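You operate a simulated robot arm through the tools that you are given. There is no shell and no other tool.

Carry out the task below with a simulated robot arm. There is one attempt and no reset: what you move stays moved.

TASK
Grip the straight pipe in the vice, brush the rust off, then put pipe and brush back.
Fine: brush only while the vice grips; leave the vice open. Set down upright: pipe brush. What is to be rubbed or washed off counts as gone when no trace of it is left.
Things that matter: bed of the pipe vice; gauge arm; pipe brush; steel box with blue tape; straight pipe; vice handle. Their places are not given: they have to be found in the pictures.

It is judged by the outcome, as a careful person would: the job done as asked, and still so three seconds after it is handed in. It fails if anything else is knocked over, pushed out of place, dropped, spilled or broken.

THE ROBOT
A 7-joint arm with a two-finger parallel gripper, fixed in place. Base frame: the origin is at the foot of the arm, x ahead of it, y to its left, z up. Units: mm, rad, N and s.
With the tool pointing down near the work surface it reaches from about 220 to 740 mm from the base axis. Its first joint turns from -2.897 to 2.897 rad. Payload 1.57 kg.
Tool frame: the origin (TCP) lies between the finger pads and is the grasp point; the fingertips stand 30 mm ahead of it; z points along the fingers, y is the line along which they close. Largest opening 110 mm; finger width 24, thickness 12; the body of the gripper, 48 by 112 mm, starts 78 mm behind the TCP.
Orientation is told as [roll, pitch, yaw] about the base's x, y, z axes, in that order, counted from this pose: with the fingers straight down and closing along the base's y, the tool's x points along the base's -x, its y along +y and its z along -z.

THE INTERFACE
- The arm moves only by the tool drive_tool. Its arguments are lists of equal length, an entry for each row: "slide": the shift along the base's x, y, z in mm, a list of three; "dr": the turn, a rotation vector about the base's x, y, z in rad, a list of three. In form: {"slide": [[dx, dy, dz], ...], "dr": [[rx, ry, rz], ...]}. A call has 1 to 20 rows; each row shifts and turns the commanded pose from where the row before left it. "hand" is the finger opening in mm, from 0 to 110, set as the call begins (left out, the last holds). Each row takes 0.2 s and may step no farther than 50 mm and 0.15 rad from the row before; otherwise, or with a gripper value out of range, the whole call is refused. A pose out of reach is approached as far as the arm can. The call stops where the force on the tool passes 90 N (or 10 N more than at its start, if that is more) or the arm is blocked; 0.2 s more then pass. Each finger travels about 45 mm/s and halts on what it meets, pressing with about 38 N; the grip force reading is that of the motor and also rises with nothing between the fingers. The clock runs only during rows and for 0.2 s after the last one: add rows that do not move to give the fingers time. The reply holds the time, the measured pose of the TCP, the force on the tool along the base axes, the opening and the grip force, in the units named above and with some noise, with the torque about the TCP (base axes, N m) and any sound that the robot's microphone picked up, and new pictures: "pictures" is both (left out), scene, wrist or none.
- Cameras (640 x 400 px; columns grow to the right, rows downward): "scene" is fixed at [220.1, 499.9, 1532.8]; the picture's right is [-0.86, 0.50, 0.00], its down [0.27, 0.47, -0.84] and it looks along [-0.42, -0.73, -0.54] (base axes); focal length 214 px, centre (320, 200). "wrist" rides on the gripper at [70, 16, -141] in the tool frame; the picture's right is [-0.23, 0.97, 0.00], its down [-0.86, -0.20, -0.48] and it looks along [-0.47, -0.11, 0.88] (tool axes); focal length 222 px, centre (320, 200).
- lift_body(by): slides the trunk up (or, below 0, down) by that many mm; the arm rides with it, the base frame stays. It gives what a move gives, with no picture.
- locate(camera, pixels): for up to 12 pixels [column, row] of the newest picture of that camera ("zoom" is the newest enlarged one), the place [x, y, z] in the base frame of the surface seen there, good to about 2 mm. The clock stands still meanwhile.
- zoom(camera, box): a new picture of the part [left, top, right, bottom] of that camera's present view, enlarged. The clock stands still meanwhile.
- hand_in(): hands the job in; it is judged then, once.

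Leave the gripper open and the arm clear of the work at the hand-in unless told otherwise.

The tools are called after ">>>" as a command line: name --argument value ..., lists and objects as JSON in quotes. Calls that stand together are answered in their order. drive_tool: Moves the arm, as the interface text tells. Its arguments: {"type":"object","properties":{"slide":{"type":"array","items":{"type":"array","items":{"type":"number"}}},"dr":{"type":"array","items":{"type":"array","items":{"type":"number"}}},"hand":{"type":"number"},"pictures":{"type":"string","enum":["both","scene","wrist","none"]}},"required":["slide","dr"]} The other tools are called the same way: lift_body (by) slides the trunk up or down; locate (camera, pixels) gives the place of the surface under pixels of a picture; zoom (camera, box) takes an enlarged picture of a part of a camera's view; hand_in () hands the job in.

At the start:

```text
t: 0.0
tool_pos: [109.7, 315.4, 1411.0]
ee_rot: [-0.001, -0.001, 0.001]
ft_force: [0.6, -0.6, 0.0]
moment: [0.02, 0.03, -0.01]
grip_width: 110.0
finger_force: 0.0
trunk travel left (down, up): [-554.0, 36.0]
```

scene: 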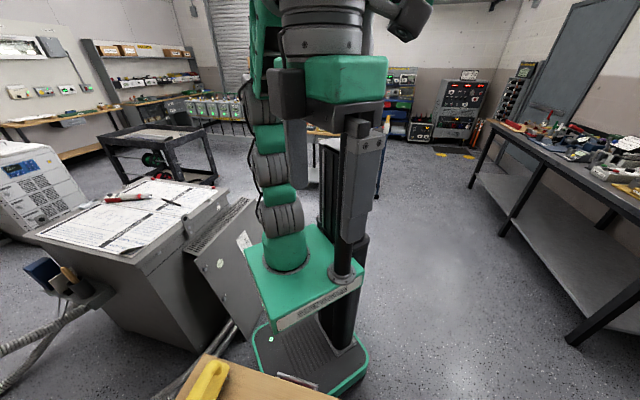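
wrist: 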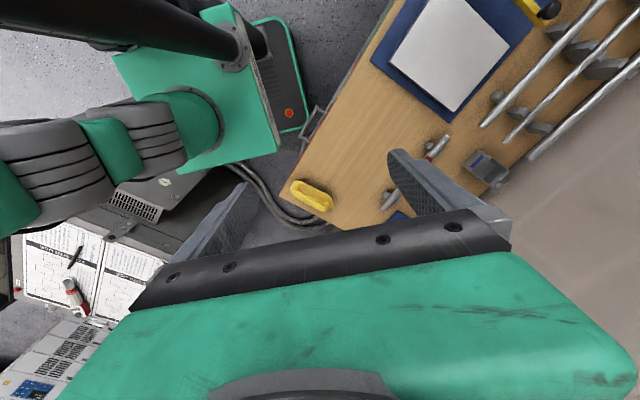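

The wrist picture shows a wooden bench with a yellow item (310,197), a blue mat with white sheet (450,50), pipes on a rack (540,70), a small box (485,168) and something near (435,148). I'll enlarge those parts and locate points.

>>> zoom --camera "wrist" --box '[260, 0, 640, 237]'

>>> locate --camera "wrist" --pixels '[[310, 197], [450, 50], [490, 110], [570, 30], [485, 168], [435, 148], [390, 200], [340, 150], [540, 12], [400, 216], [530, 150], [620, 60]]'

>>> zoom --camera "scene" --box '[160, 280, 400, 400]'

```text
1.68 times, centred on (450, 118) of wrist
```

zoom: 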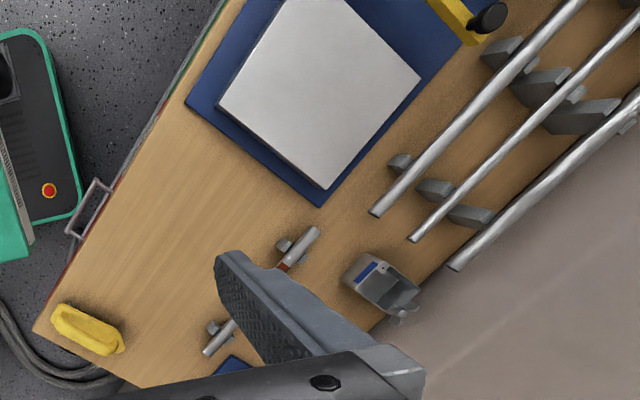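

```text
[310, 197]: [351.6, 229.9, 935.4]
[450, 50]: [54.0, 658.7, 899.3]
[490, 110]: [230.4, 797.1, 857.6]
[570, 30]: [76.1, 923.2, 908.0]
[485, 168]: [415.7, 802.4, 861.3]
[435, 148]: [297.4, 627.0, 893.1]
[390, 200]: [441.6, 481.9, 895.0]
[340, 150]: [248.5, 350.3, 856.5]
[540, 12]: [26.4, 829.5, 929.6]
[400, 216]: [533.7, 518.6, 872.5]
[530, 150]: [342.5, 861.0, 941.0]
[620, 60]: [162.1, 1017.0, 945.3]
```

```text
2.67 times, centred on (280, 340) of scene
```

zoom: 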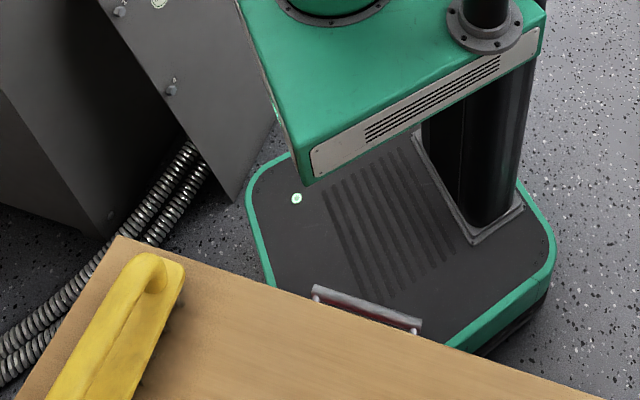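

The bench top lies near z≈857. The arm's finger hides the middle of the bench (a tube with a reddish band near zoom (285,265)). I'll turn the tool about the vertical by 1.2 rad where it is, so that the wrist camera looks outward over the bench.

>>> drive_tool --slide '[[0, 0, 0], [0, 0, 0], [0, 0, 0], [0, 0, 0], [0, 0, 0], [0, 0, 0], [0, 0, 0], [0, 0, 0]]' --dr '[[0, 0, 0.14], [0, 0, 0.14], [0, 0, 0.14], [0, 0, 0.14], [0, 0, 0.14], [0, 0, 0.14], [0, 0, 0.14], [0, 0, 0.14]]'

```text
t: 1.8
tool_pos: [110.2, 314.8, 1411.0]
ee_rot: [0.0, 0.0, 1.122]
ft_force: [-0.2, 0.0, 0.1]
moment: [0.0, 0.02, -0.01]
grip_width: 110.1
finger_force: 0.1
trunk travel left (down, up): [-554.0, 36.0]
```

scene: 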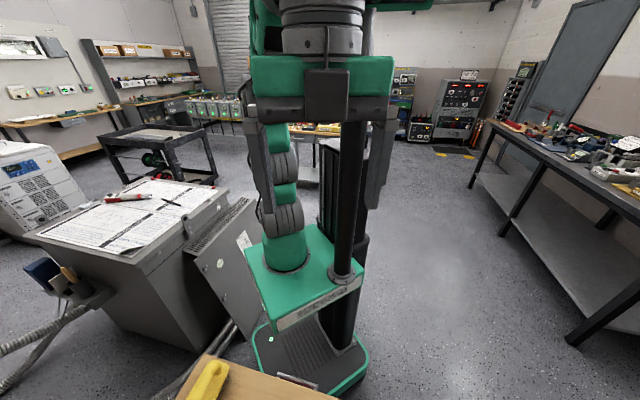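
wrist: 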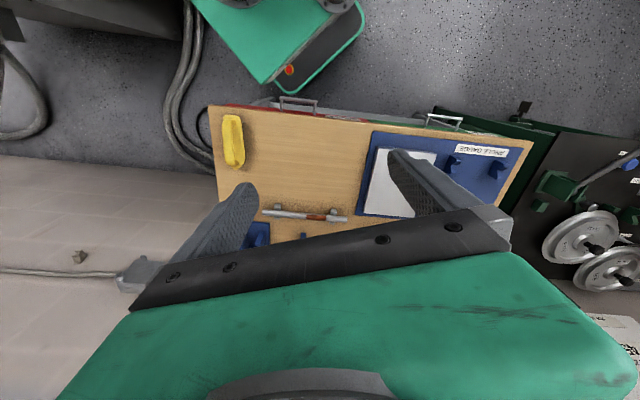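

Now the bench is seen squarely: yellow item at (233,140), tube with a rust band at (305,215), blue mat with a sheet on the right. I'll enlarge the bench and locate the corners.

>>> zoom --camera "wrist" --box '[200, 80, 560, 305]'

>>> locate --camera "wrist" --pixels '[[212, 108], [533, 142], [233, 140], [264, 212], [345, 218], [308, 216], [372, 135], [455, 160], [495, 168], [257, 235], [303, 236], [320, 150]]'

```text
1.78 times, centred on (380, 192) of wrist
```

zoom: 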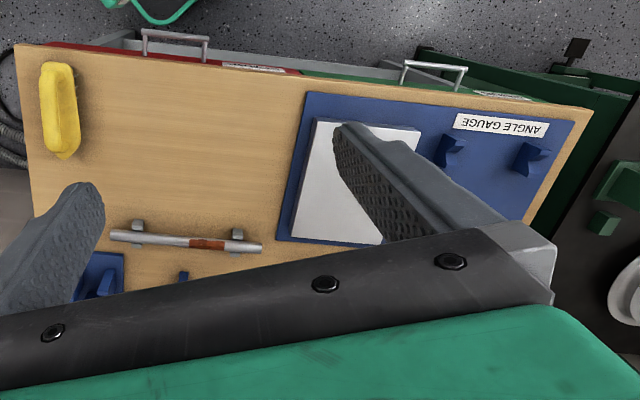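

```text
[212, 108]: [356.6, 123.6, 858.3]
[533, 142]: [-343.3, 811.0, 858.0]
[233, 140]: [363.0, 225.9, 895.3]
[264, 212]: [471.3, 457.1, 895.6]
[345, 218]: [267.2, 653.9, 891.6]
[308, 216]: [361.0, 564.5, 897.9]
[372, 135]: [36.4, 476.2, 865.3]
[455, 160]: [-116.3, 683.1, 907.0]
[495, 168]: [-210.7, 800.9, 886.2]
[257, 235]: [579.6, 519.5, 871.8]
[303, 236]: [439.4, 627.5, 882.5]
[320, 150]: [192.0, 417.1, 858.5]
```

The rusty tube lies from about (471,457) to (267,654) at z≈893 on two rests. I want the far half of the bench, so I move the tool outward at this height (about 250 mm) to look back over the bench.

>>> drive_tool --slide '[[28, 41, 0], [28, 41, 0], [28, 41, 0], [28, 41, 0], [28, 41, 0], [28, 41, 0]]' --dr '[[0, 0, 0], [0, 0, 0], [0, 0, 0], [0, 0, 0], [0, 0, 0], [0, 0, 0]]'

```text
t: 2.9
tool_pos: [219.4, 464.6, 1363.0]
ee_rot: [0.002, -0.008, 1.106]
ft_force: [-1.9, 21.3, -23.8]
moment: [-1.76, -1.23, -0.9]
grip_width: 109.8
finger_force: 0.1
out of reach, approached as far as the arm can: row 2, 3, 4, 5
trunk travel left (down, up): [-554.0, 36.0]
stopped in row 5: the force on the tool passed its limit at 106 N (the readings are from after the stop); the commanded pose is now the measured one
```

scene: 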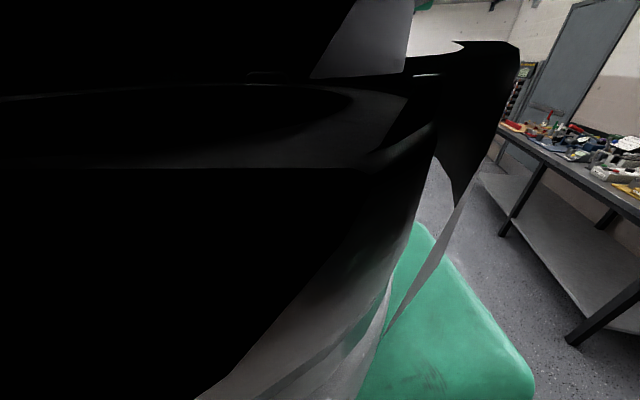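
wrist: 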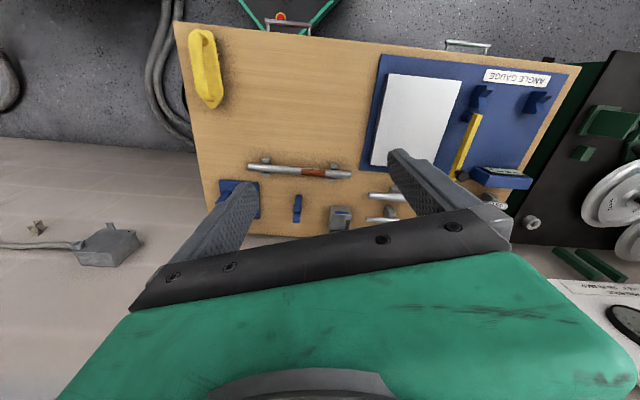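

The arm stopped (it has reached its limit at this height and is beside the scene camera). Before backing off, I use this view: bench overview with gauge, tube, blue stand (240,190), small blue item (297,205), steel box with blue tape (340,215), further tubes (385,205).

>>> zoom --camera "wrist" --box '[170, 10, 590, 272]'

>>> locate --camera "wrist" --pixels '[[250, 168], [350, 175], [313, 171], [225, 190], [255, 205], [297, 200], [340, 215], [385, 197], [385, 217], [467, 145], [500, 177], [205, 65]]'

```text
1.52 times, centred on (380, 141) of wrist
```

zoom: 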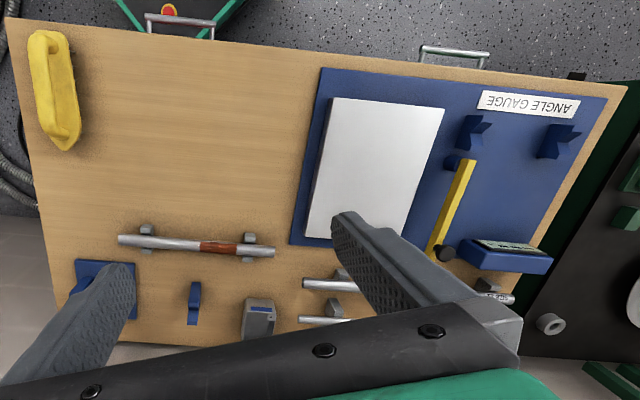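

```text
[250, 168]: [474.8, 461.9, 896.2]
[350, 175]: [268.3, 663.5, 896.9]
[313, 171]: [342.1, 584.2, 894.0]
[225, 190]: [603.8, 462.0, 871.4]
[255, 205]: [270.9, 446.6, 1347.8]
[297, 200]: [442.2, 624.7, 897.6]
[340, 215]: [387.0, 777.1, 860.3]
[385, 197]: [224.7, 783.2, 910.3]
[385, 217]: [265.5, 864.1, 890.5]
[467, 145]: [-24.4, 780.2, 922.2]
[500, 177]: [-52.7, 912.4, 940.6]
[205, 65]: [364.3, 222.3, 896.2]
```

I back the arm inward 100 mm to leave whatever it touched.

>>> drive_tool --slide '[[-25, -38, 0], [-25, -38, 0], [0, 0, 0]]' --dr '[[0, 0, 0], [0, 0, 0], [0, 0, 0]]'

```text
t: 3.7
tool_pos: [169.9, 387.6, 1361.7]
ee_rot: [0.002, -0.006, 1.108]
ft_force: [0.2, -0.3, 0.8]
moment: [-0.01, 0.0, 0.02]
grip_width: 110.1
finger_force: 0.1
trunk travel left (down, up): [-554.0, 36.0]
```

scene: 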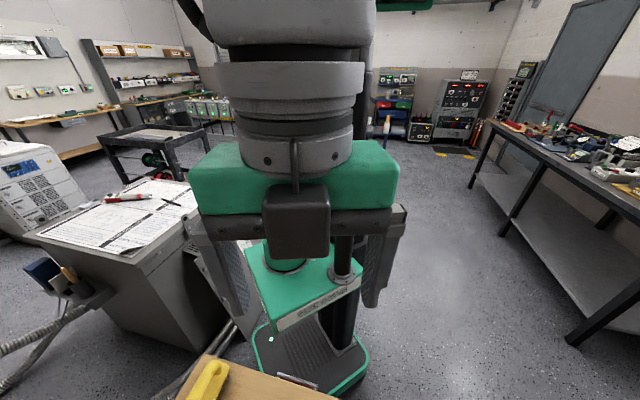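
wrist: 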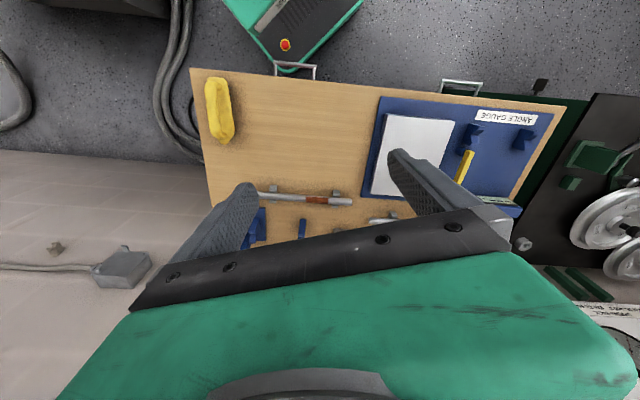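

No force now. I lower the trunk by 220 mm to get closer looks (the highest item seen is about z=945, the tool stays above 1140).

>>> lift_body --by -220

>>> drive_tool --slide '[[28, 41, 0], [28, 41, 0], [28, 41, 0]]' --dr '[[0, 0, 0], [0, 0, 0], [0, 0, 0]]'

```text
t: 6.1
tool_pos: [170.5, 388.3, 1141.8]
ee_rot: [0.003, -0.006, 1.107]
ft_force: [0.1, 0.0, 0.8]
moment: [0.0, 0.0, -0.04]
grip_width: 109.8
finger_force: 0.0
trunk travel left (down, up): [-334.0, 256.0]
```

```text
t: 7.0
tool_pos: [249.0, 500.9, 1108.7]
ee_rot: [0.004, -0.015, 1.098]
ft_force: [-1.8, 21.8, -27.4]
moment: [-1.73, -1.41, -0.99]
grip_width: 110.2
finger_force: 0.0
out of reach, approached as far as the arm can: row 2, 3
trunk travel left (down, up): [-334.0, 256.0]
stopped in row 3: the force on the tool passed its limit at 95 N (the readings are from after the stop); the commanded pose is now the measured one
```

scene: 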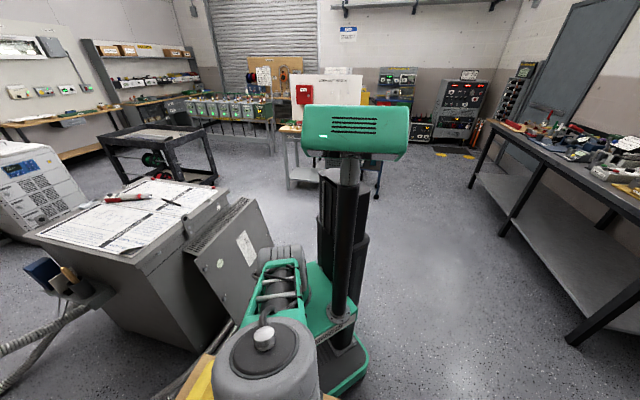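
wrist: 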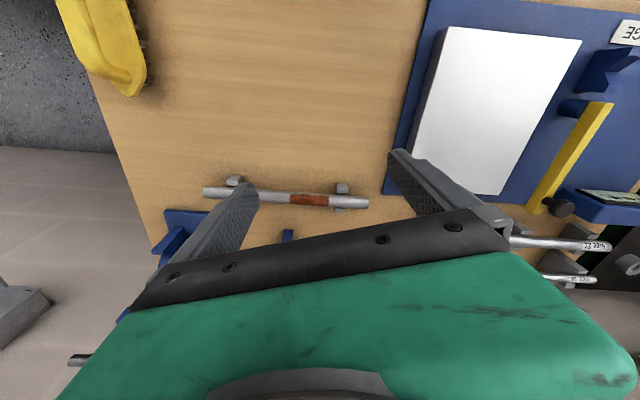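

The stops come from the arm's own stretch limit when high above its shoulder. I'll pull back inward, raise the trunk again, then lower the tool itself, which gives more reach.

>>> drive_tool --slide '[[-28, -41, 0], [-28, -41, 0]]' --dr '[[0, 0, 0], [0, 0, 0]]' --pictures "none"

>>> lift_body --by 220

>>> drive_tool --slide '[[0, 0, -45], [0, 0, -45], [0, 0, -45], [0, 0, -45], [0, 0, -45], [28, 41, 0], [28, 41, 0], [28, 41, 0]]' --dr '[[0, 0, 0], [0, 0, 0], [0, 0, 0], [0, 0, 0], [0, 0, 0], [0, 0, 0], [0, 0, 0], [0, 0, 0]]'

```text
t: 7.6
tool_pos: [192.0, 419.0, 1107.2]
ee_rot: [0.0, -0.011, 1.098]
ft_force: [0.4, -0.6, -0.8]
moment: [0.02, -0.02, 0.01]
grip_width: 110.1
finger_force: 0.1
trunk travel left (down, up): [-334.0, 256.0]
```

```text
t: 9.9
tool_pos: [193.3, 419.9, 1326.6]
ee_rot: [0.002, -0.009, 1.098]
ft_force: [-1.0, -0.5, -1.1]
moment: [0.02, 0.0, 0.0]
grip_width: 110.2
finger_force: 0.0
trunk travel left (down, up): [-554.0, 36.0]
```

```text
t: 11.7
tool_pos: [278.4, 542.0, 1102.2]
ee_rot: [0.002, -0.008, 1.098]
ft_force: [0.2, 0.5, -0.1]
moment: [0.0, -0.02, -0.02]
grip_width: 110.0
finger_force: 0.1
trunk travel left (down, up): [-554.0, 36.0]
```

scene: 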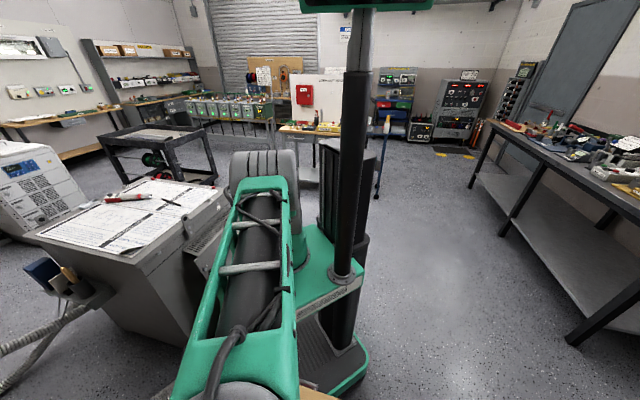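
wrist: 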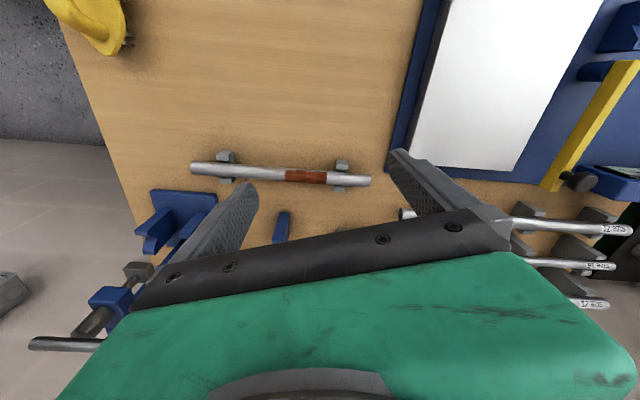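

Now I can see a blue vice at the lower left: base (180,205), screw (100,310) and a bar at (65,343). I move the tool over there and turn it to yaw ≈ -0.775 (fingers closing across the tube), to look at the vice.

>>> drive_tool --slide '[[18, -8, 0], [18, -8, 0], [18, -8, 0], [18, -8, 0], [18, -8, 0], [18, -8, 0], [18, -8, 0], [18, -8, 0], [18, -8, 0], [18, -8, 0], [18, -8, 0], [18, -8, 0], [18, -8, 0]]' --dr '[[0, 0, -0.144], [0, 0, -0.144], [0, 0, -0.144], [0, 0, -0.144], [0, 0, -0.144], [0, 0, -0.144], [0, 0, -0.144], [0, 0, -0.144], [0, 0, -0.144], [0, 0, -0.144], [0, 0, -0.144], [0, 0, -0.144], [0, 0, -0.145]]'

```text
t: 14.5
tool_pos: [512.5, 439.9, 1100.2]
ee_rot: [0.002, -0.007, -0.776]
ft_force: [-0.9, -1.0, 0.4]
moment: [0.0, -0.01, 0.02]
grip_width: 109.9
finger_force: 0.1
trunk travel left (down, up): [-554.0, 36.0]
```

scene: 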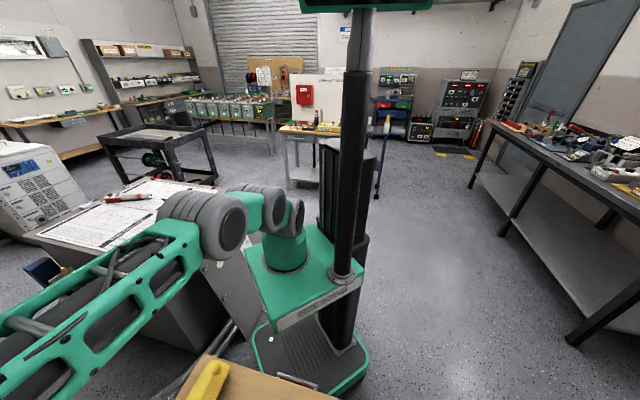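
wrist: 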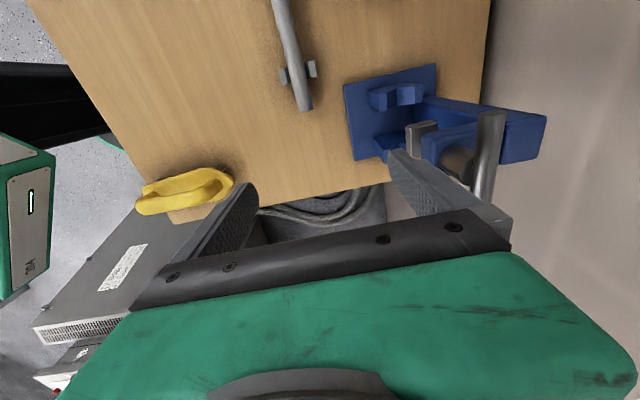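

The vice is in view on the right. I enlarge it and locate its parts: base plate (360,110), V pieces (397,95), grey jaw (421,138), blue nut block (520,135), bar (488,150).

>>> zoom --camera "wrist" --box '[320, 50, 560, 200]'

>>> locate --camera "wrist" --pixels '[[360, 110], [397, 95], [380, 100], [412, 92], [421, 130], [500, 115], [540, 125], [430, 145], [490, 120], [484, 180], [308, 105], [275, 5]]'

```text
2.67 times, centred on (440, 125) of wrist
```

zoom: 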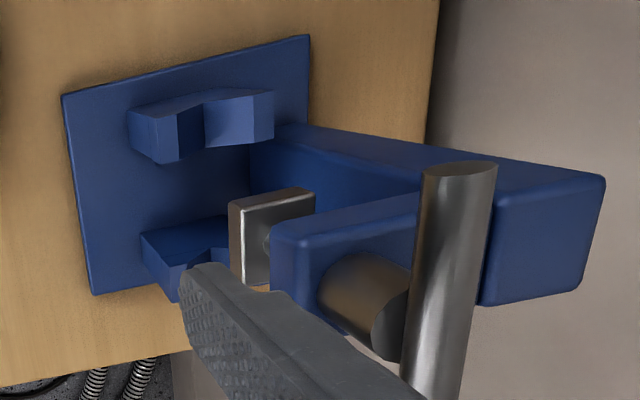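

```text
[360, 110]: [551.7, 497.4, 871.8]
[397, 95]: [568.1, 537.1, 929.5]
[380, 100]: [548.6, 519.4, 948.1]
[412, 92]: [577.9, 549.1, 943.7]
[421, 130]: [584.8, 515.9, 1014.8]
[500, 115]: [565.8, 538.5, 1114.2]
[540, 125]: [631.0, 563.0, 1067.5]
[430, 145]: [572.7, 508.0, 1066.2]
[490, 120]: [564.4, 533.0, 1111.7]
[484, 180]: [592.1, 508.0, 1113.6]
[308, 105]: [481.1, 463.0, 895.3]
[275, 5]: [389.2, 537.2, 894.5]
```

The vice is a tall C-frame: V bed around z≈930–948, grey jaw above at ~1015, screw bar (vice handle) on top at z≈1112, so my fingers are near it. I back away inward and up, and look again.

>>> drive_tool --slide '[[-28, -28, 10], [-28, -28, 25], [-28, -28, 25]]' --dr '[[0, 0, 0], [0, 0, 0], [0, 0, 0]]'

```text
t: 15.3
tool_pos: [426.1, 354.7, 1162.0]
ee_rot: [0.002, -0.008, -0.776]
ft_force: [-0.1, -0.2, 0.0]
moment: [0.03, 0.02, -0.01]
grip_width: 110.2
finger_force: 0.0
trunk travel left (down, up): [-554.0, 36.0]
```

scene: 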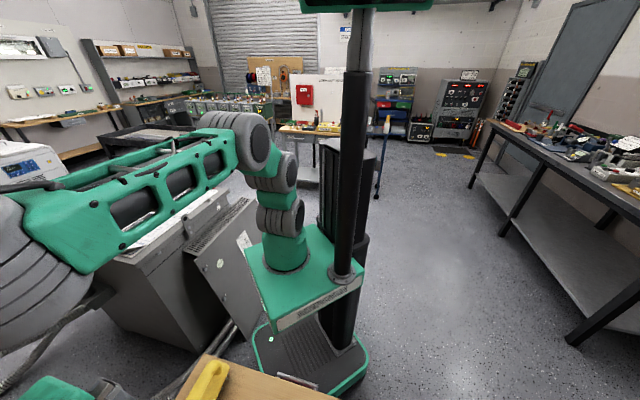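
wrist: 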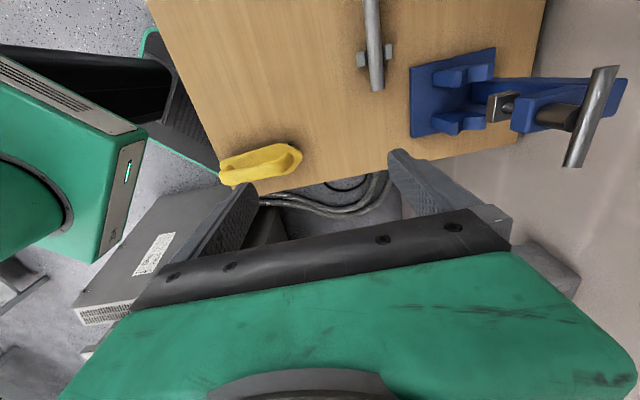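

Clear view now of the vice, the bar (from (607,70) to (572,163)) and the yellow brush. I enlarge both and measure.

>>> zoom --camera "wrist" --box '[400, 30, 640, 180]'

>>> locate --camera "wrist" --pixels '[[607, 70], [573, 163], [590, 115], [505, 97], [503, 110], [450, 75], [483, 72], [455, 120], [415, 70], [415, 133], [493, 52], [540, 84]]'

>>> zoom --camera "wrist" --box '[180, 120, 340, 220]'

```text
2.67 times, centred on (520, 105) of wrist
```

zoom: 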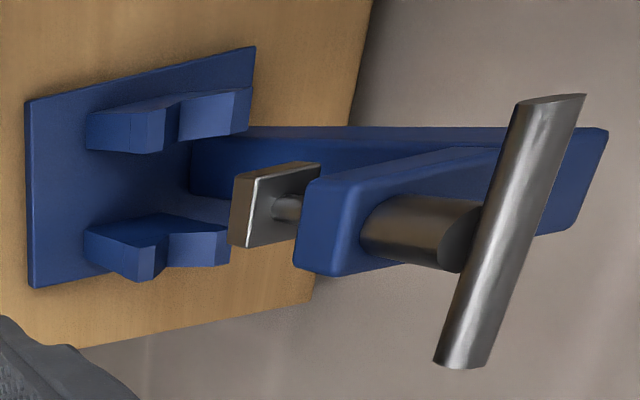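

```text
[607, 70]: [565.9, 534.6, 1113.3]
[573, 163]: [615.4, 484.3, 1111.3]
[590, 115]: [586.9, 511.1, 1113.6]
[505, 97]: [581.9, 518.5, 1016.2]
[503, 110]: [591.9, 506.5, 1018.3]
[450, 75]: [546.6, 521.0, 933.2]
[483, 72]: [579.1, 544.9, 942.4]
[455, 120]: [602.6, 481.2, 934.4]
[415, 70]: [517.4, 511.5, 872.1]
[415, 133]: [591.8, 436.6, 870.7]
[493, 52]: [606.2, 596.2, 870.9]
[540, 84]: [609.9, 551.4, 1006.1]
```

```text
4.00 times, centred on (260, 170) of wrist
```

zoom: 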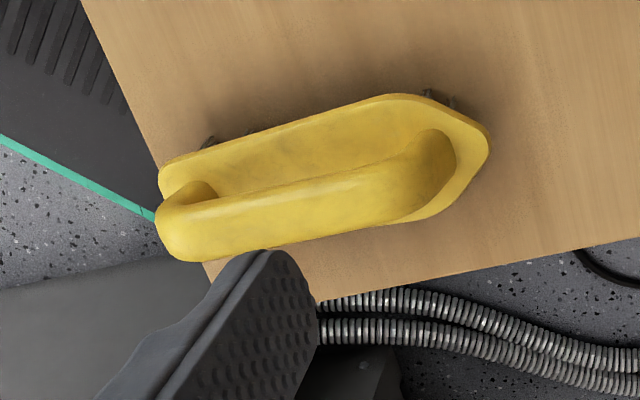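

The brush is a yellow-handled scrub brush standing bristles down. The vice bar is parallel to the tube, centred near (590,510). I zoom the vice again to measure the V grooves, jaw and screw in fine detail.

>>> zoom --camera "wrist" --box '[400, 30, 560, 130]'

>>> locate --camera "zoom" --pixels '[[150, 160], [220, 165], [340, 150], [275, 160], [262, 140], [160, 318], [205, 328], [215, 360], [275, 345], [320, 320], [370, 270], [420, 280]]'

```text
4.00 times, centred on (480, 80) of wrist
```

zoom: 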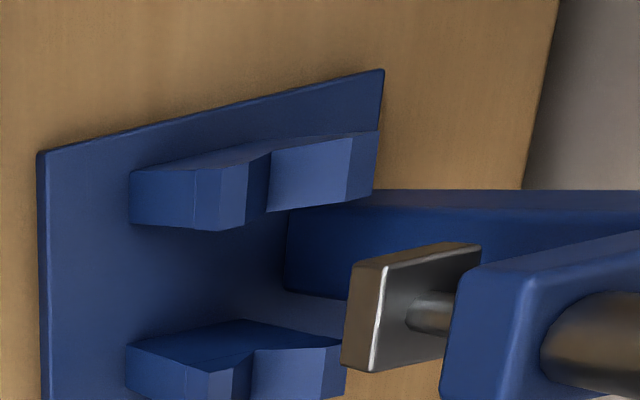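

```text
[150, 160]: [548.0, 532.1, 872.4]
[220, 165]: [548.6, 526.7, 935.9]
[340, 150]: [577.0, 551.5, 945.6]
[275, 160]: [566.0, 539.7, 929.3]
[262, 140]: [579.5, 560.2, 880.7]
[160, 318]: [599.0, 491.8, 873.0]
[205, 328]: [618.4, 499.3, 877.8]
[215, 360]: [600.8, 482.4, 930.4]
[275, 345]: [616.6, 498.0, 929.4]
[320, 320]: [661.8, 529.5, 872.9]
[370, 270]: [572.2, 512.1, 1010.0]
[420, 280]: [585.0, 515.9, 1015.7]
```

>>> locate --camera "zoom" --pixels '[[207, 172], [207, 226], [235, 170], [235, 222], [258, 165], [258, 215], [300, 155], [300, 203], [362, 142], [360, 188], [225, 375], [235, 390]]'

>>> zoom --camera "wrist" --box '[400, 90, 560, 190]'

```text
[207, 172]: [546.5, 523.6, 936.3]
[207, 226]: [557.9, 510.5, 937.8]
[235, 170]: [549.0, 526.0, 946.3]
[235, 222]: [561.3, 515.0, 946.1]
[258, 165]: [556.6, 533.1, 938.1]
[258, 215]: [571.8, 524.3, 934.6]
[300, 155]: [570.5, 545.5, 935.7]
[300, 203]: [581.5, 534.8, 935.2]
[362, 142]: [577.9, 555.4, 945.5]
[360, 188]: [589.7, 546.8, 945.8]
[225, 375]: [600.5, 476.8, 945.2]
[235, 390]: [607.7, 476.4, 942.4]
```

```text
4.00 times, centred on (480, 140) of wrist
```

zoom: 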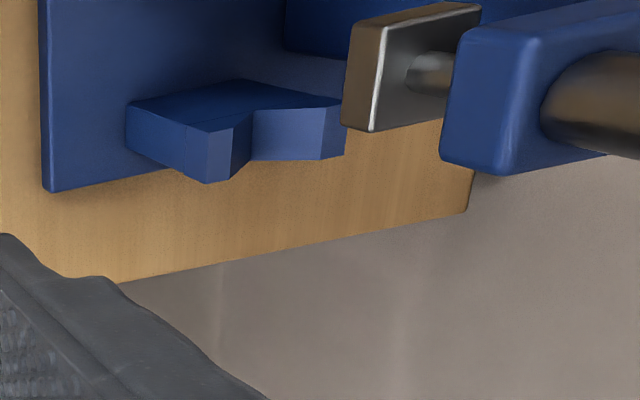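

>>> locate --camera "zoom" --pixels '[[218, 130], [215, 175], [242, 130], [242, 165], [285, 115], [285, 155], [333, 112], [330, 152], [390, 60], [365, 70], [465, 100], [500, 60]]'

>>> zoom --camera "wrist" --box '[480, 60, 640, 160]'

```text
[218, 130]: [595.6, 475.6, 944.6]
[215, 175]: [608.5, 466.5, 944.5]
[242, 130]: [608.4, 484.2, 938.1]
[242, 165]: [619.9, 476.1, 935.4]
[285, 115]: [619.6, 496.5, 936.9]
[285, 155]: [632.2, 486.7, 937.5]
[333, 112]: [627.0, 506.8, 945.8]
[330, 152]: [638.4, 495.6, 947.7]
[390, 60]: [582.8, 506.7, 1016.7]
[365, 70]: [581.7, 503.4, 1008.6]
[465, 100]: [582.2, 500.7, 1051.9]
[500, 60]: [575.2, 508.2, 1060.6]
```

```text
4.00 times, centred on (560, 110) of wrist
```

zoom: 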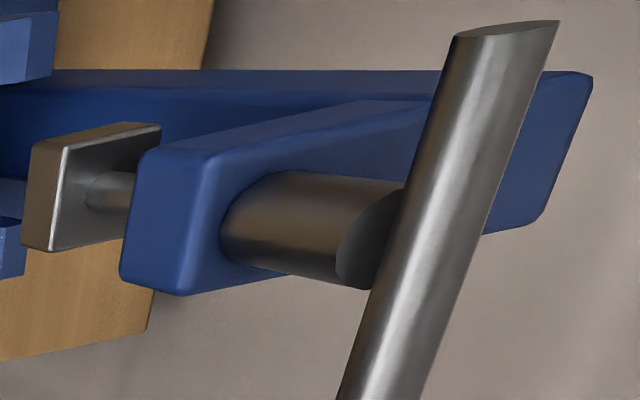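

I have the vice geometry: V bottom at z≈928, groove line parallel to the tube, screw axis near pn≈780 (in bench coordinates), bar on top at z≈1108. Now I raise the trunk fully for reach and go above the tube to measure it and its rust.

>>> lift_body --by 36

>>> drive_tool --slide '[[-10, 40, -25], [-10, 40, -25], [-10, 40, -25], [-10, 40, -25], [-10, 40, -25], [0, 0, 0]]' --dr '[[0, 0, 0], [0, 0, 0], [0, 0, 0], [0, 0, 0], [0, 0, 0], [0, 0, 0]]'

```text
t: 16.1
tool_pos: [426.0, 355.6, 1197.0]
ee_rot: [0.001, -0.008, -0.774]
ft_force: [0.2, 0.3, -0.4]
moment: [0.0, 0.0, 0.0]
grip_width: 110.1
finger_force: 0.0
trunk travel left (down, up): [-590.0, 0.0]
```

```text
t: 17.5
tool_pos: [376.1, 555.0, 1074.0]
ee_rot: [0.003, -0.008, -0.776]
ft_force: [1.0, -0.4, -1.5]
moment: [-0.02, -0.02, -0.03]
grip_width: 110.4
finger_force: 0.0
trunk travel left (down, up): [-590.0, 0.0]
```

scene: 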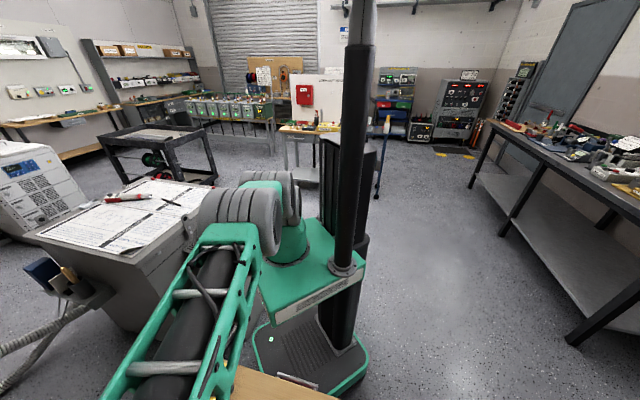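
wrist: 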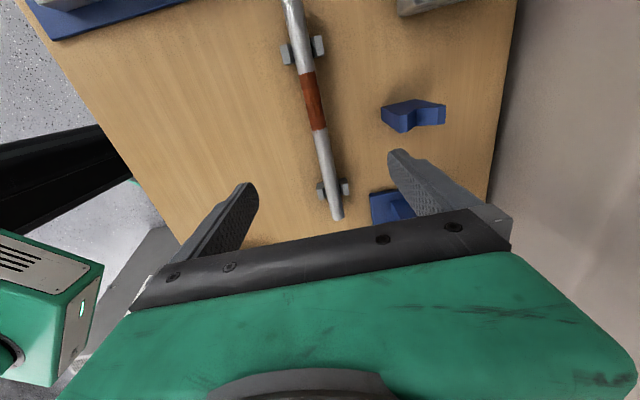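

The tube lies between the fingers; rust from (307,73) to (320,130). There's also another blue V stand at (412,113), likely an outboard support in line with the vice. I zoom and measure.

>>> zoom --camera "wrist" --box '[260, 0, 500, 150]'

>>> locate --camera "wrist" --pixels '[[290, 3], [303, 60], [307, 75], [319, 128], [330, 180], [337, 214], [287, 52], [319, 44], [324, 189], [344, 187], [312, 100], [280, 120]]'

>>> locate --camera "zoom" --pixels '[[330, 290], [345, 320], [375, 300], [400, 290], [425, 275], [455, 295], [480, 290], [390, 325], [440, 315], [350, 272], [420, 330], [485, 320]]'

```text
2.67 times, centred on (380, 75) of wrist
```

zoom: 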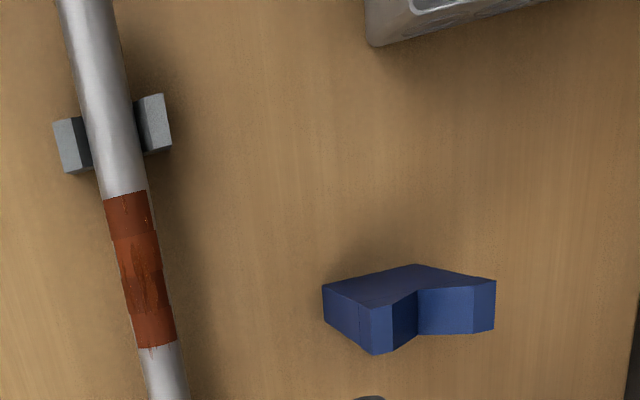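

```text
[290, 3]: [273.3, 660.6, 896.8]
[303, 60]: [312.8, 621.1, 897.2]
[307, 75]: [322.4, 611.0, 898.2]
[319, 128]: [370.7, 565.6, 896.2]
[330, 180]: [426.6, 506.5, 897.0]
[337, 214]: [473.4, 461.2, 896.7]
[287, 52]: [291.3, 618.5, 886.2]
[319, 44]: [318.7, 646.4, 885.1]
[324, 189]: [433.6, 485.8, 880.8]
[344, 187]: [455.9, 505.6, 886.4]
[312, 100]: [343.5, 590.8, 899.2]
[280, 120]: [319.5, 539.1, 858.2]
```

```text
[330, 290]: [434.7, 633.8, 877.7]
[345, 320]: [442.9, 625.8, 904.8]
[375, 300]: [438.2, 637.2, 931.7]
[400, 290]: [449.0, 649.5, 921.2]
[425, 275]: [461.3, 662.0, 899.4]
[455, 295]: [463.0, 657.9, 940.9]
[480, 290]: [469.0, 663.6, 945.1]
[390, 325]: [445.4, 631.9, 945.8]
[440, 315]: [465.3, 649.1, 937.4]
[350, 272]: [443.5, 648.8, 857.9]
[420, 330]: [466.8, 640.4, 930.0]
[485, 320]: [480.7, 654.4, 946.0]
```

The tube is 21 mm thick, axis at centre height ≈886.5, rust from pu 131 to 198; the stand at pu≈122 is in line with the vice groove, so it serves as an outboard support. I'll correct the slight tool tilt, narrow the fingers to 60 mm and descend toward the tube just short of the rust (grip point 137 mm from its near end).

>>> drive_tool --slide '[[2.6, 0.8, 0], [0, 0, -45], [0, 0, -45], [0, 0, -45], [0, 0, -19], [0, 0, 0]]' --dr '[[0.0035, 0.0078, 0], [0, 0, 0], [0, 0, 0], [0, 0, 0], [0, 0, 0], [0, 0, 0]]' --hand 60

```text
t: 18.9
tool_pos: [379.0, 556.1, 919.5]
ee_rot: [-0.002, -0.001, -0.775]
ft_force: [-0.3, -0.6, -0.4]
moment: [0.03, -0.02, 0.01]
grip_width: 60.1
finger_force: 0.0
trunk travel left (down, up): [-590.0, 0.0]
```

scene: 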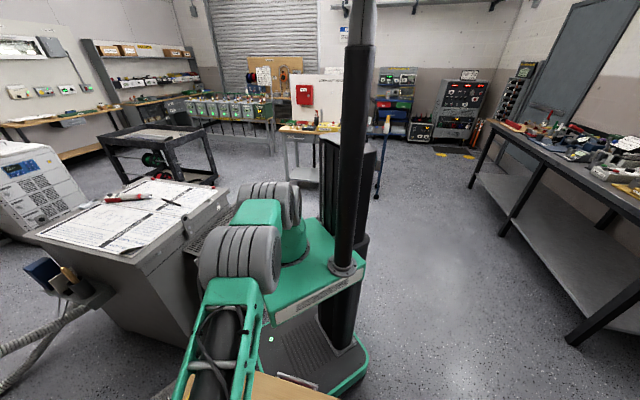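
wrist: 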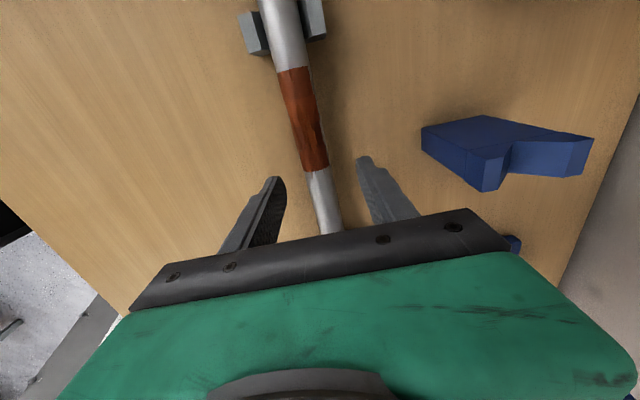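

The tube sits between the fingers and the rust ends right at (316,169) ahead of the finger line. I check that point's place before closing.

>>> locate --camera "wrist" --pixels '[[316, 167], [318, 176], [293, 72], [325, 205], [290, 60], [255, 30], [312, 20]]'

```text
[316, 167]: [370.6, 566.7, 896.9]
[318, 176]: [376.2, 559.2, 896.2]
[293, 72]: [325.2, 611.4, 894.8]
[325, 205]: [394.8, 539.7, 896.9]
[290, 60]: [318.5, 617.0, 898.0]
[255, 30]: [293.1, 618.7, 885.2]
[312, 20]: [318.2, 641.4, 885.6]
```

The rust begins right at the finger's edge (pu 131, finger covers 107–131), good. I descend to z≈891 and close on the tube.

>>> drive_tool --slide '[[0, 0, -14], [0, 0, -14], [0, 0, 0]]' --dr '[[0, 0, 0], [0, 0, 0], [0, 0, 0]]' --pictures "wrist"

>>> drive_tool --slide '[[0, 0, 0], [0, 0, 0], [0, 0, 0], [0, 0, 0], [0, 0, 0], [0, 0, 0]]' --dr '[[0, 0, 0], [0, 0, 0], [0, 0, 0], [0, 0, 0], [0, 0, 0], [0, 0, 0]]' --hand 10 --pictures "wrist"

```text
t: 19.7
tool_pos: [379.5, 555.5, 891.6]
ee_rot: [0.002, -0.002, -0.777]
ft_force: [-0.6, 0.0, -0.2]
moment: [-0.05, 0.04, 0.0]
grip_width: 59.9
finger_force: 0.1
trunk travel left (down, up): [-590.0, 0.0]
```

wrist: 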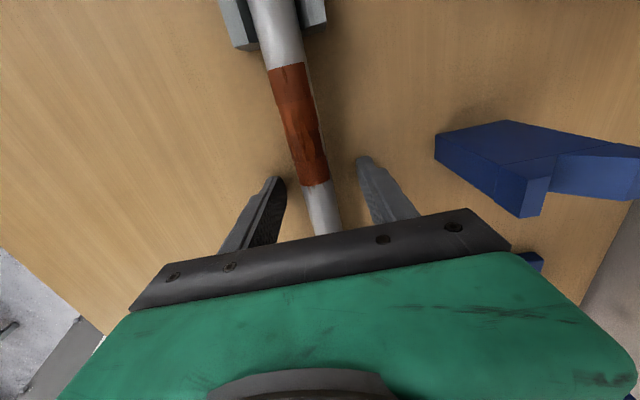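

```text
t: 21.1
tool_pos: [378.8, 556.1, 892.5]
ee_rot: [-0.004, -0.002, -0.775]
ft_force: [-5.1, -5.0, 0.9]
moment: [-0.22, -0.1, -0.52]
grip_width: 23.0
finger_force: 34.9
trunk travel left (down, up): [-590.0, 0.0]
```

wrist: 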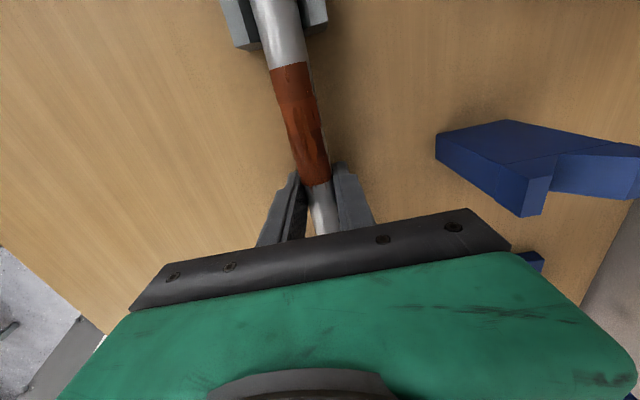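

Gripped at 23 mm (tube diameter ≈23). I lift 60 mm straight up and watch the reading.

>>> drive_tool --slide '[[0, 0, 20], [0, 0, 40], [0, 0, 40], [0, 0, 0]]' --dr '[[0, 0, 0], [0, 0, 0], [0, 0, 0], [0, 0, 0]]' --pictures "wrist"

```text
t: 22.1
tool_pos: [380.1, 555.7, 990.3]
ee_rot: [-0.003, 0.001, -0.777]
ft_force: [-0.4, 0.5, -1.7]
moment: [0.01, -0.01, 0.03]
grip_width: 22.7
finger_force: 34.9
trunk travel left (down, up): [-590.0, 0.0]
```

wrist: 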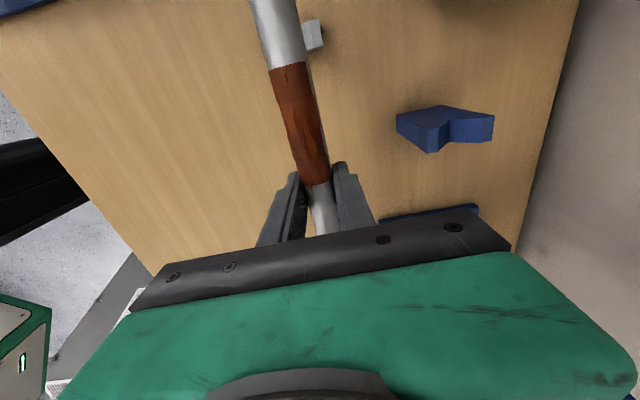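

The tube is held. I check that it hangs level by locating points along it.

>>> locate --camera "wrist" --pixels '[[270, 10], [280, 50], [293, 100], [308, 160], [322, 215]]'

```text
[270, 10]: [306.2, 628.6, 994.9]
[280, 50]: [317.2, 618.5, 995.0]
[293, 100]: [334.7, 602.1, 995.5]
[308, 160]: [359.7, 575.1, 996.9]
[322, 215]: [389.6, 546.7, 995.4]
```

Level. Plan: shift the tube 100 mm along its axis toward the vice side while still in front of the vice, lean the tool outward 0.45 rad (about the tube's own axis) for reach, and bring the tube's centre to z≈972 – between the V lobes (946) and the jaw (≈1001).

>>> drive_tool --slide '[[23.8, -23.35, 0], [23.8, -23.35, 0], [23.8, -23.35, 0], [-0.7, -0.7, -4], [-0.7, -0.7, -4], [-0.7, -0.7, -4], [0, 0, 0]]' --dr '[[0, 0, 0], [0, 0, 0], [0, 0, 0], [0.1071, -0.1051, 0], [0.1071, -0.1051, 0], [0.1071, -0.1051, 0], [0, 0, 0]]'

```text
t: 23.7
tool_pos: [448.7, 484.5, 979.2]
ee_rot: [0.449, -0.001, -0.774]
ft_force: [-0.2, -0.6, -2.1]
moment: [-0.05, -0.06, -0.02]
grip_width: 22.8
finger_force: 35.2
trunk travel left (down, up): [-590.0, 0.0]
```

scene: 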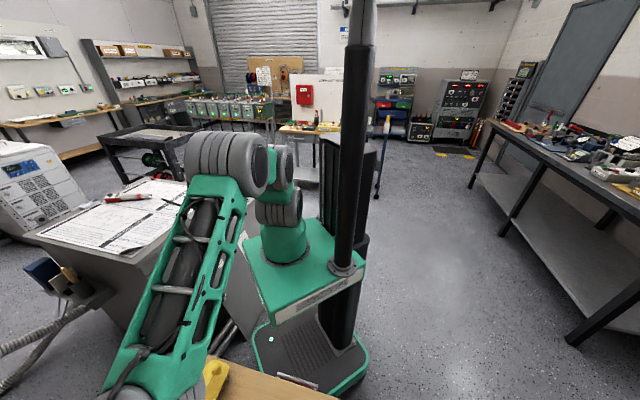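
wrist: 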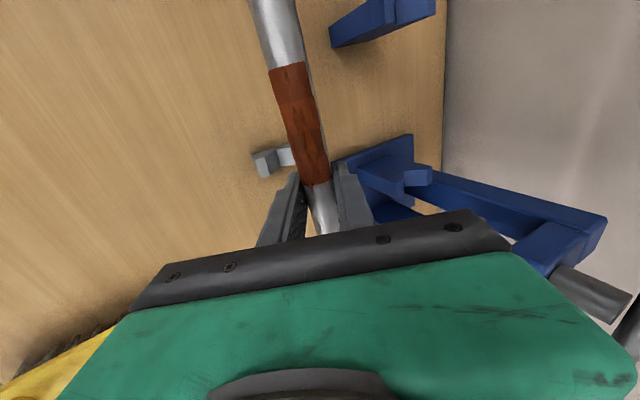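

Tube centre at z≈973, in front of the vice. I now move it outward toward the groove line in two stages; first 59 mm.

>>> drive_tool --slide '[[20.55, 20.95, 0], [20.55, 20.95, 0], [0, 0, 0]]' --dr '[[0, 0, 0], [0, 0, 0], [0, 0, 0]]'

```text
t: 24.5
tool_pos: [489.1, 525.1, 978.4]
ee_rot: [0.448, -0.001, -0.775]
ft_force: [0.0, 0.2, -1.0]
moment: [-0.06, -0.02, 0.01]
grip_width: 23.0
finger_force: 35.6
trunk travel left (down, up): [-590.0, 0.0]
```

scene: 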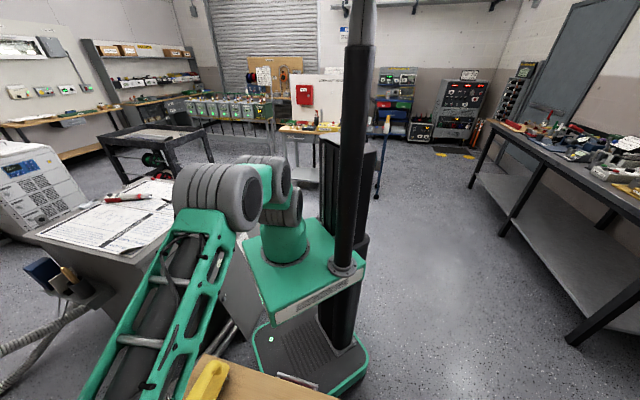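
wrist: 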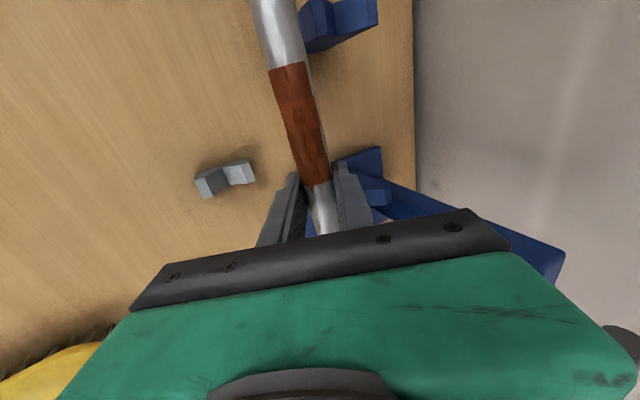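

No contact. I go the remaining 60 mm to the groove line.

>>> drive_tool --slide '[[21, 21.4, 0], [21, 21.4, 0], [0, 0, 0]]' --dr '[[0, 0, 0], [0, 0, 0], [0, 0, 0]]'

```text
t: 25.3
tool_pos: [531.7, 569.7, 978.3]
ee_rot: [0.449, 0.0, -0.776]
ft_force: [0.0, 0.0, -1.5]
moment: [0.02, 0.01, 0.0]
grip_width: 22.8
finger_force: 35.6
trunk travel left (down, up): [-590.0, 0.0]
```

scene: 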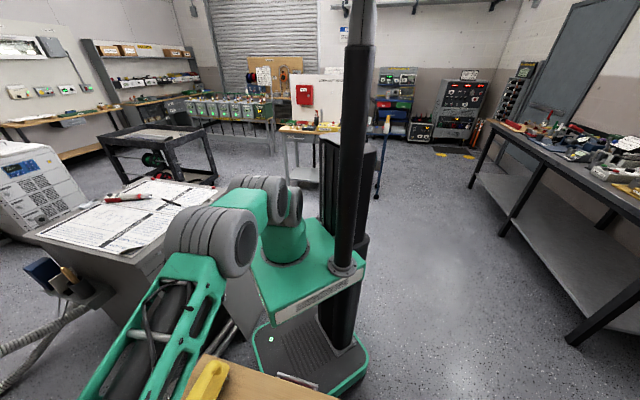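
wrist: 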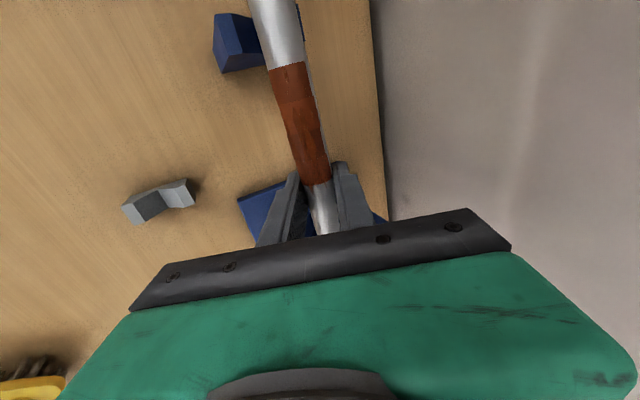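

The tube is above the groove line (pn≈782; want 780.5). I shift 1.5 mm back and lower 20 mm, then in small steps until contact.

>>> drive_tool --slide '[[-1, -1, -10], [0, 0, -10], [0, 0, 0]]' --dr '[[0, 0, 0], [0, 0, 0], [0, 0, 0]]' --pictures "none"

>>> drive_tool --slide '[[0, 0, -3], [0, 0, -2], [0, 0, 0]]' --dr '[[0, 0, 0], [0, 0, 0], [0, 0, 0]]' --pictures "wrist"

```text
t: 26.1
tool_pos: [532.0, 567.3, 960.1]
ee_rot: [0.448, -0.001, -0.777]
ft_force: [-0.4, -0.2, -1.8]
moment: [-0.01, -0.03, 0.02]
grip_width: 22.8
finger_force: 34.9
trunk travel left (down, up): [-590.0, 0.0]
```

```text
t: 26.9
tool_pos: [532.2, 568.9, 954.9]
ee_rot: [0.451, 0.0, -0.775]
ft_force: [0.5, 0.5, 0.0]
moment: [0.18, 0.17, -0.09]
grip_width: 23.0
finger_force: 35.0
trunk travel left (down, up): [-590.0, 0.0]
```

wrist: 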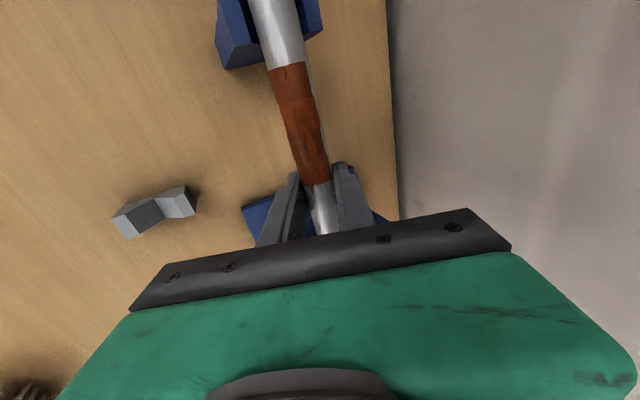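

First signs of contact (torque 0.18). I lower in 1.5 mm steps.

>>> drive_tool --slide '[[0, 0, -1.5], [0, 0, 0]]' --dr '[[0, 0, 0], [0, 0, 0]]' --pictures "none"

>>> drive_tool --slide '[[0, 0, -1.5], [0, 0, 0]]' --dr '[[0, 0, 0], [0, 0, 0]]' --pictures "none"

```text
t: 27.5
tool_pos: [530.5, 568.4, 952.9]
ee_rot: [0.451, 0.001, -0.774]
ft_force: [1.5, 0.6, 4.2]
moment: [0.23, 0.25, -0.34]
grip_width: 23.0
finger_force: 35.0
trunk travel left (down, up): [-590.0, 0.0]
```

```text
t: 28.1
tool_pos: [531.5, 568.8, 953.4]
ee_rot: [0.454, 0.001, -0.775]
ft_force: [1.6, 1.2, 11.3]
moment: [-0.1, -0.07, -0.55]
grip_width: 22.8
finger_force: 35.3
trunk travel left (down, up): [-590.0, 0.0]
```

Upward force 11 N: the tube is resting. I check the picture, and that it sits in the support's V (top) and is level.

>>> zoom --camera "wrist" --box '[190, 0, 390, 125]'

>>> locate --camera "wrist" --pixels '[[272, 10], [280, 50], [293, 100], [305, 150], [235, 40], [310, 15], [318, 200]]'

```text
3.20 times, centred on (290, 62) of wrist
```

zoom: 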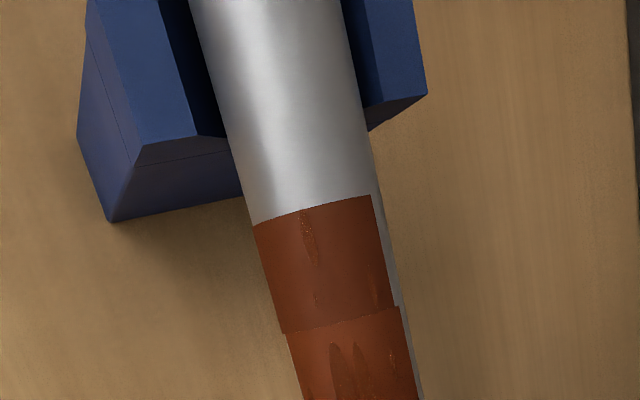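

```text
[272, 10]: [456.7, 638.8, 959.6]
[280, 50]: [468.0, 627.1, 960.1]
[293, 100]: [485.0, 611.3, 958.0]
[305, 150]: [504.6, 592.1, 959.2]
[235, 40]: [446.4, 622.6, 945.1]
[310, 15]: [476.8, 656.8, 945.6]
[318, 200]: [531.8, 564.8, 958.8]
```

The tube lies in the support V and is level (top z≈959). The rust is a set of patches covering the upper side. I open the fingers to 50 mm, then retreat along the tool axis.

>>> drive_tool --slide '[[0, 0, 0], [0, 0, 0], [0, 0, 0]]' --dr '[[0, 0, 0], [0, 0, 0], [0, 0, 0]]' --hand 50 --pictures "wrist"

```text
t: 28.9
tool_pos: [531.3, 567.5, 949.9]
ee_rot: [0.448, -0.002, -0.775]
ft_force: [0.1, 0.2, -0.8]
moment: [-0.01, 0.0, 0.0]
grip_width: 50.0
finger_force: 0.0
trunk travel left (down, up): [-590.0, 0.0]
```

wrist: 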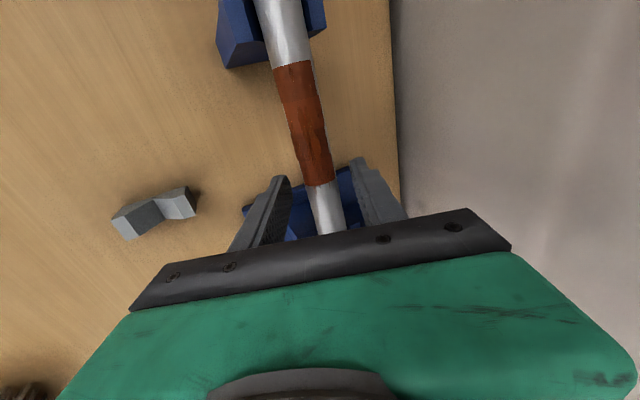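

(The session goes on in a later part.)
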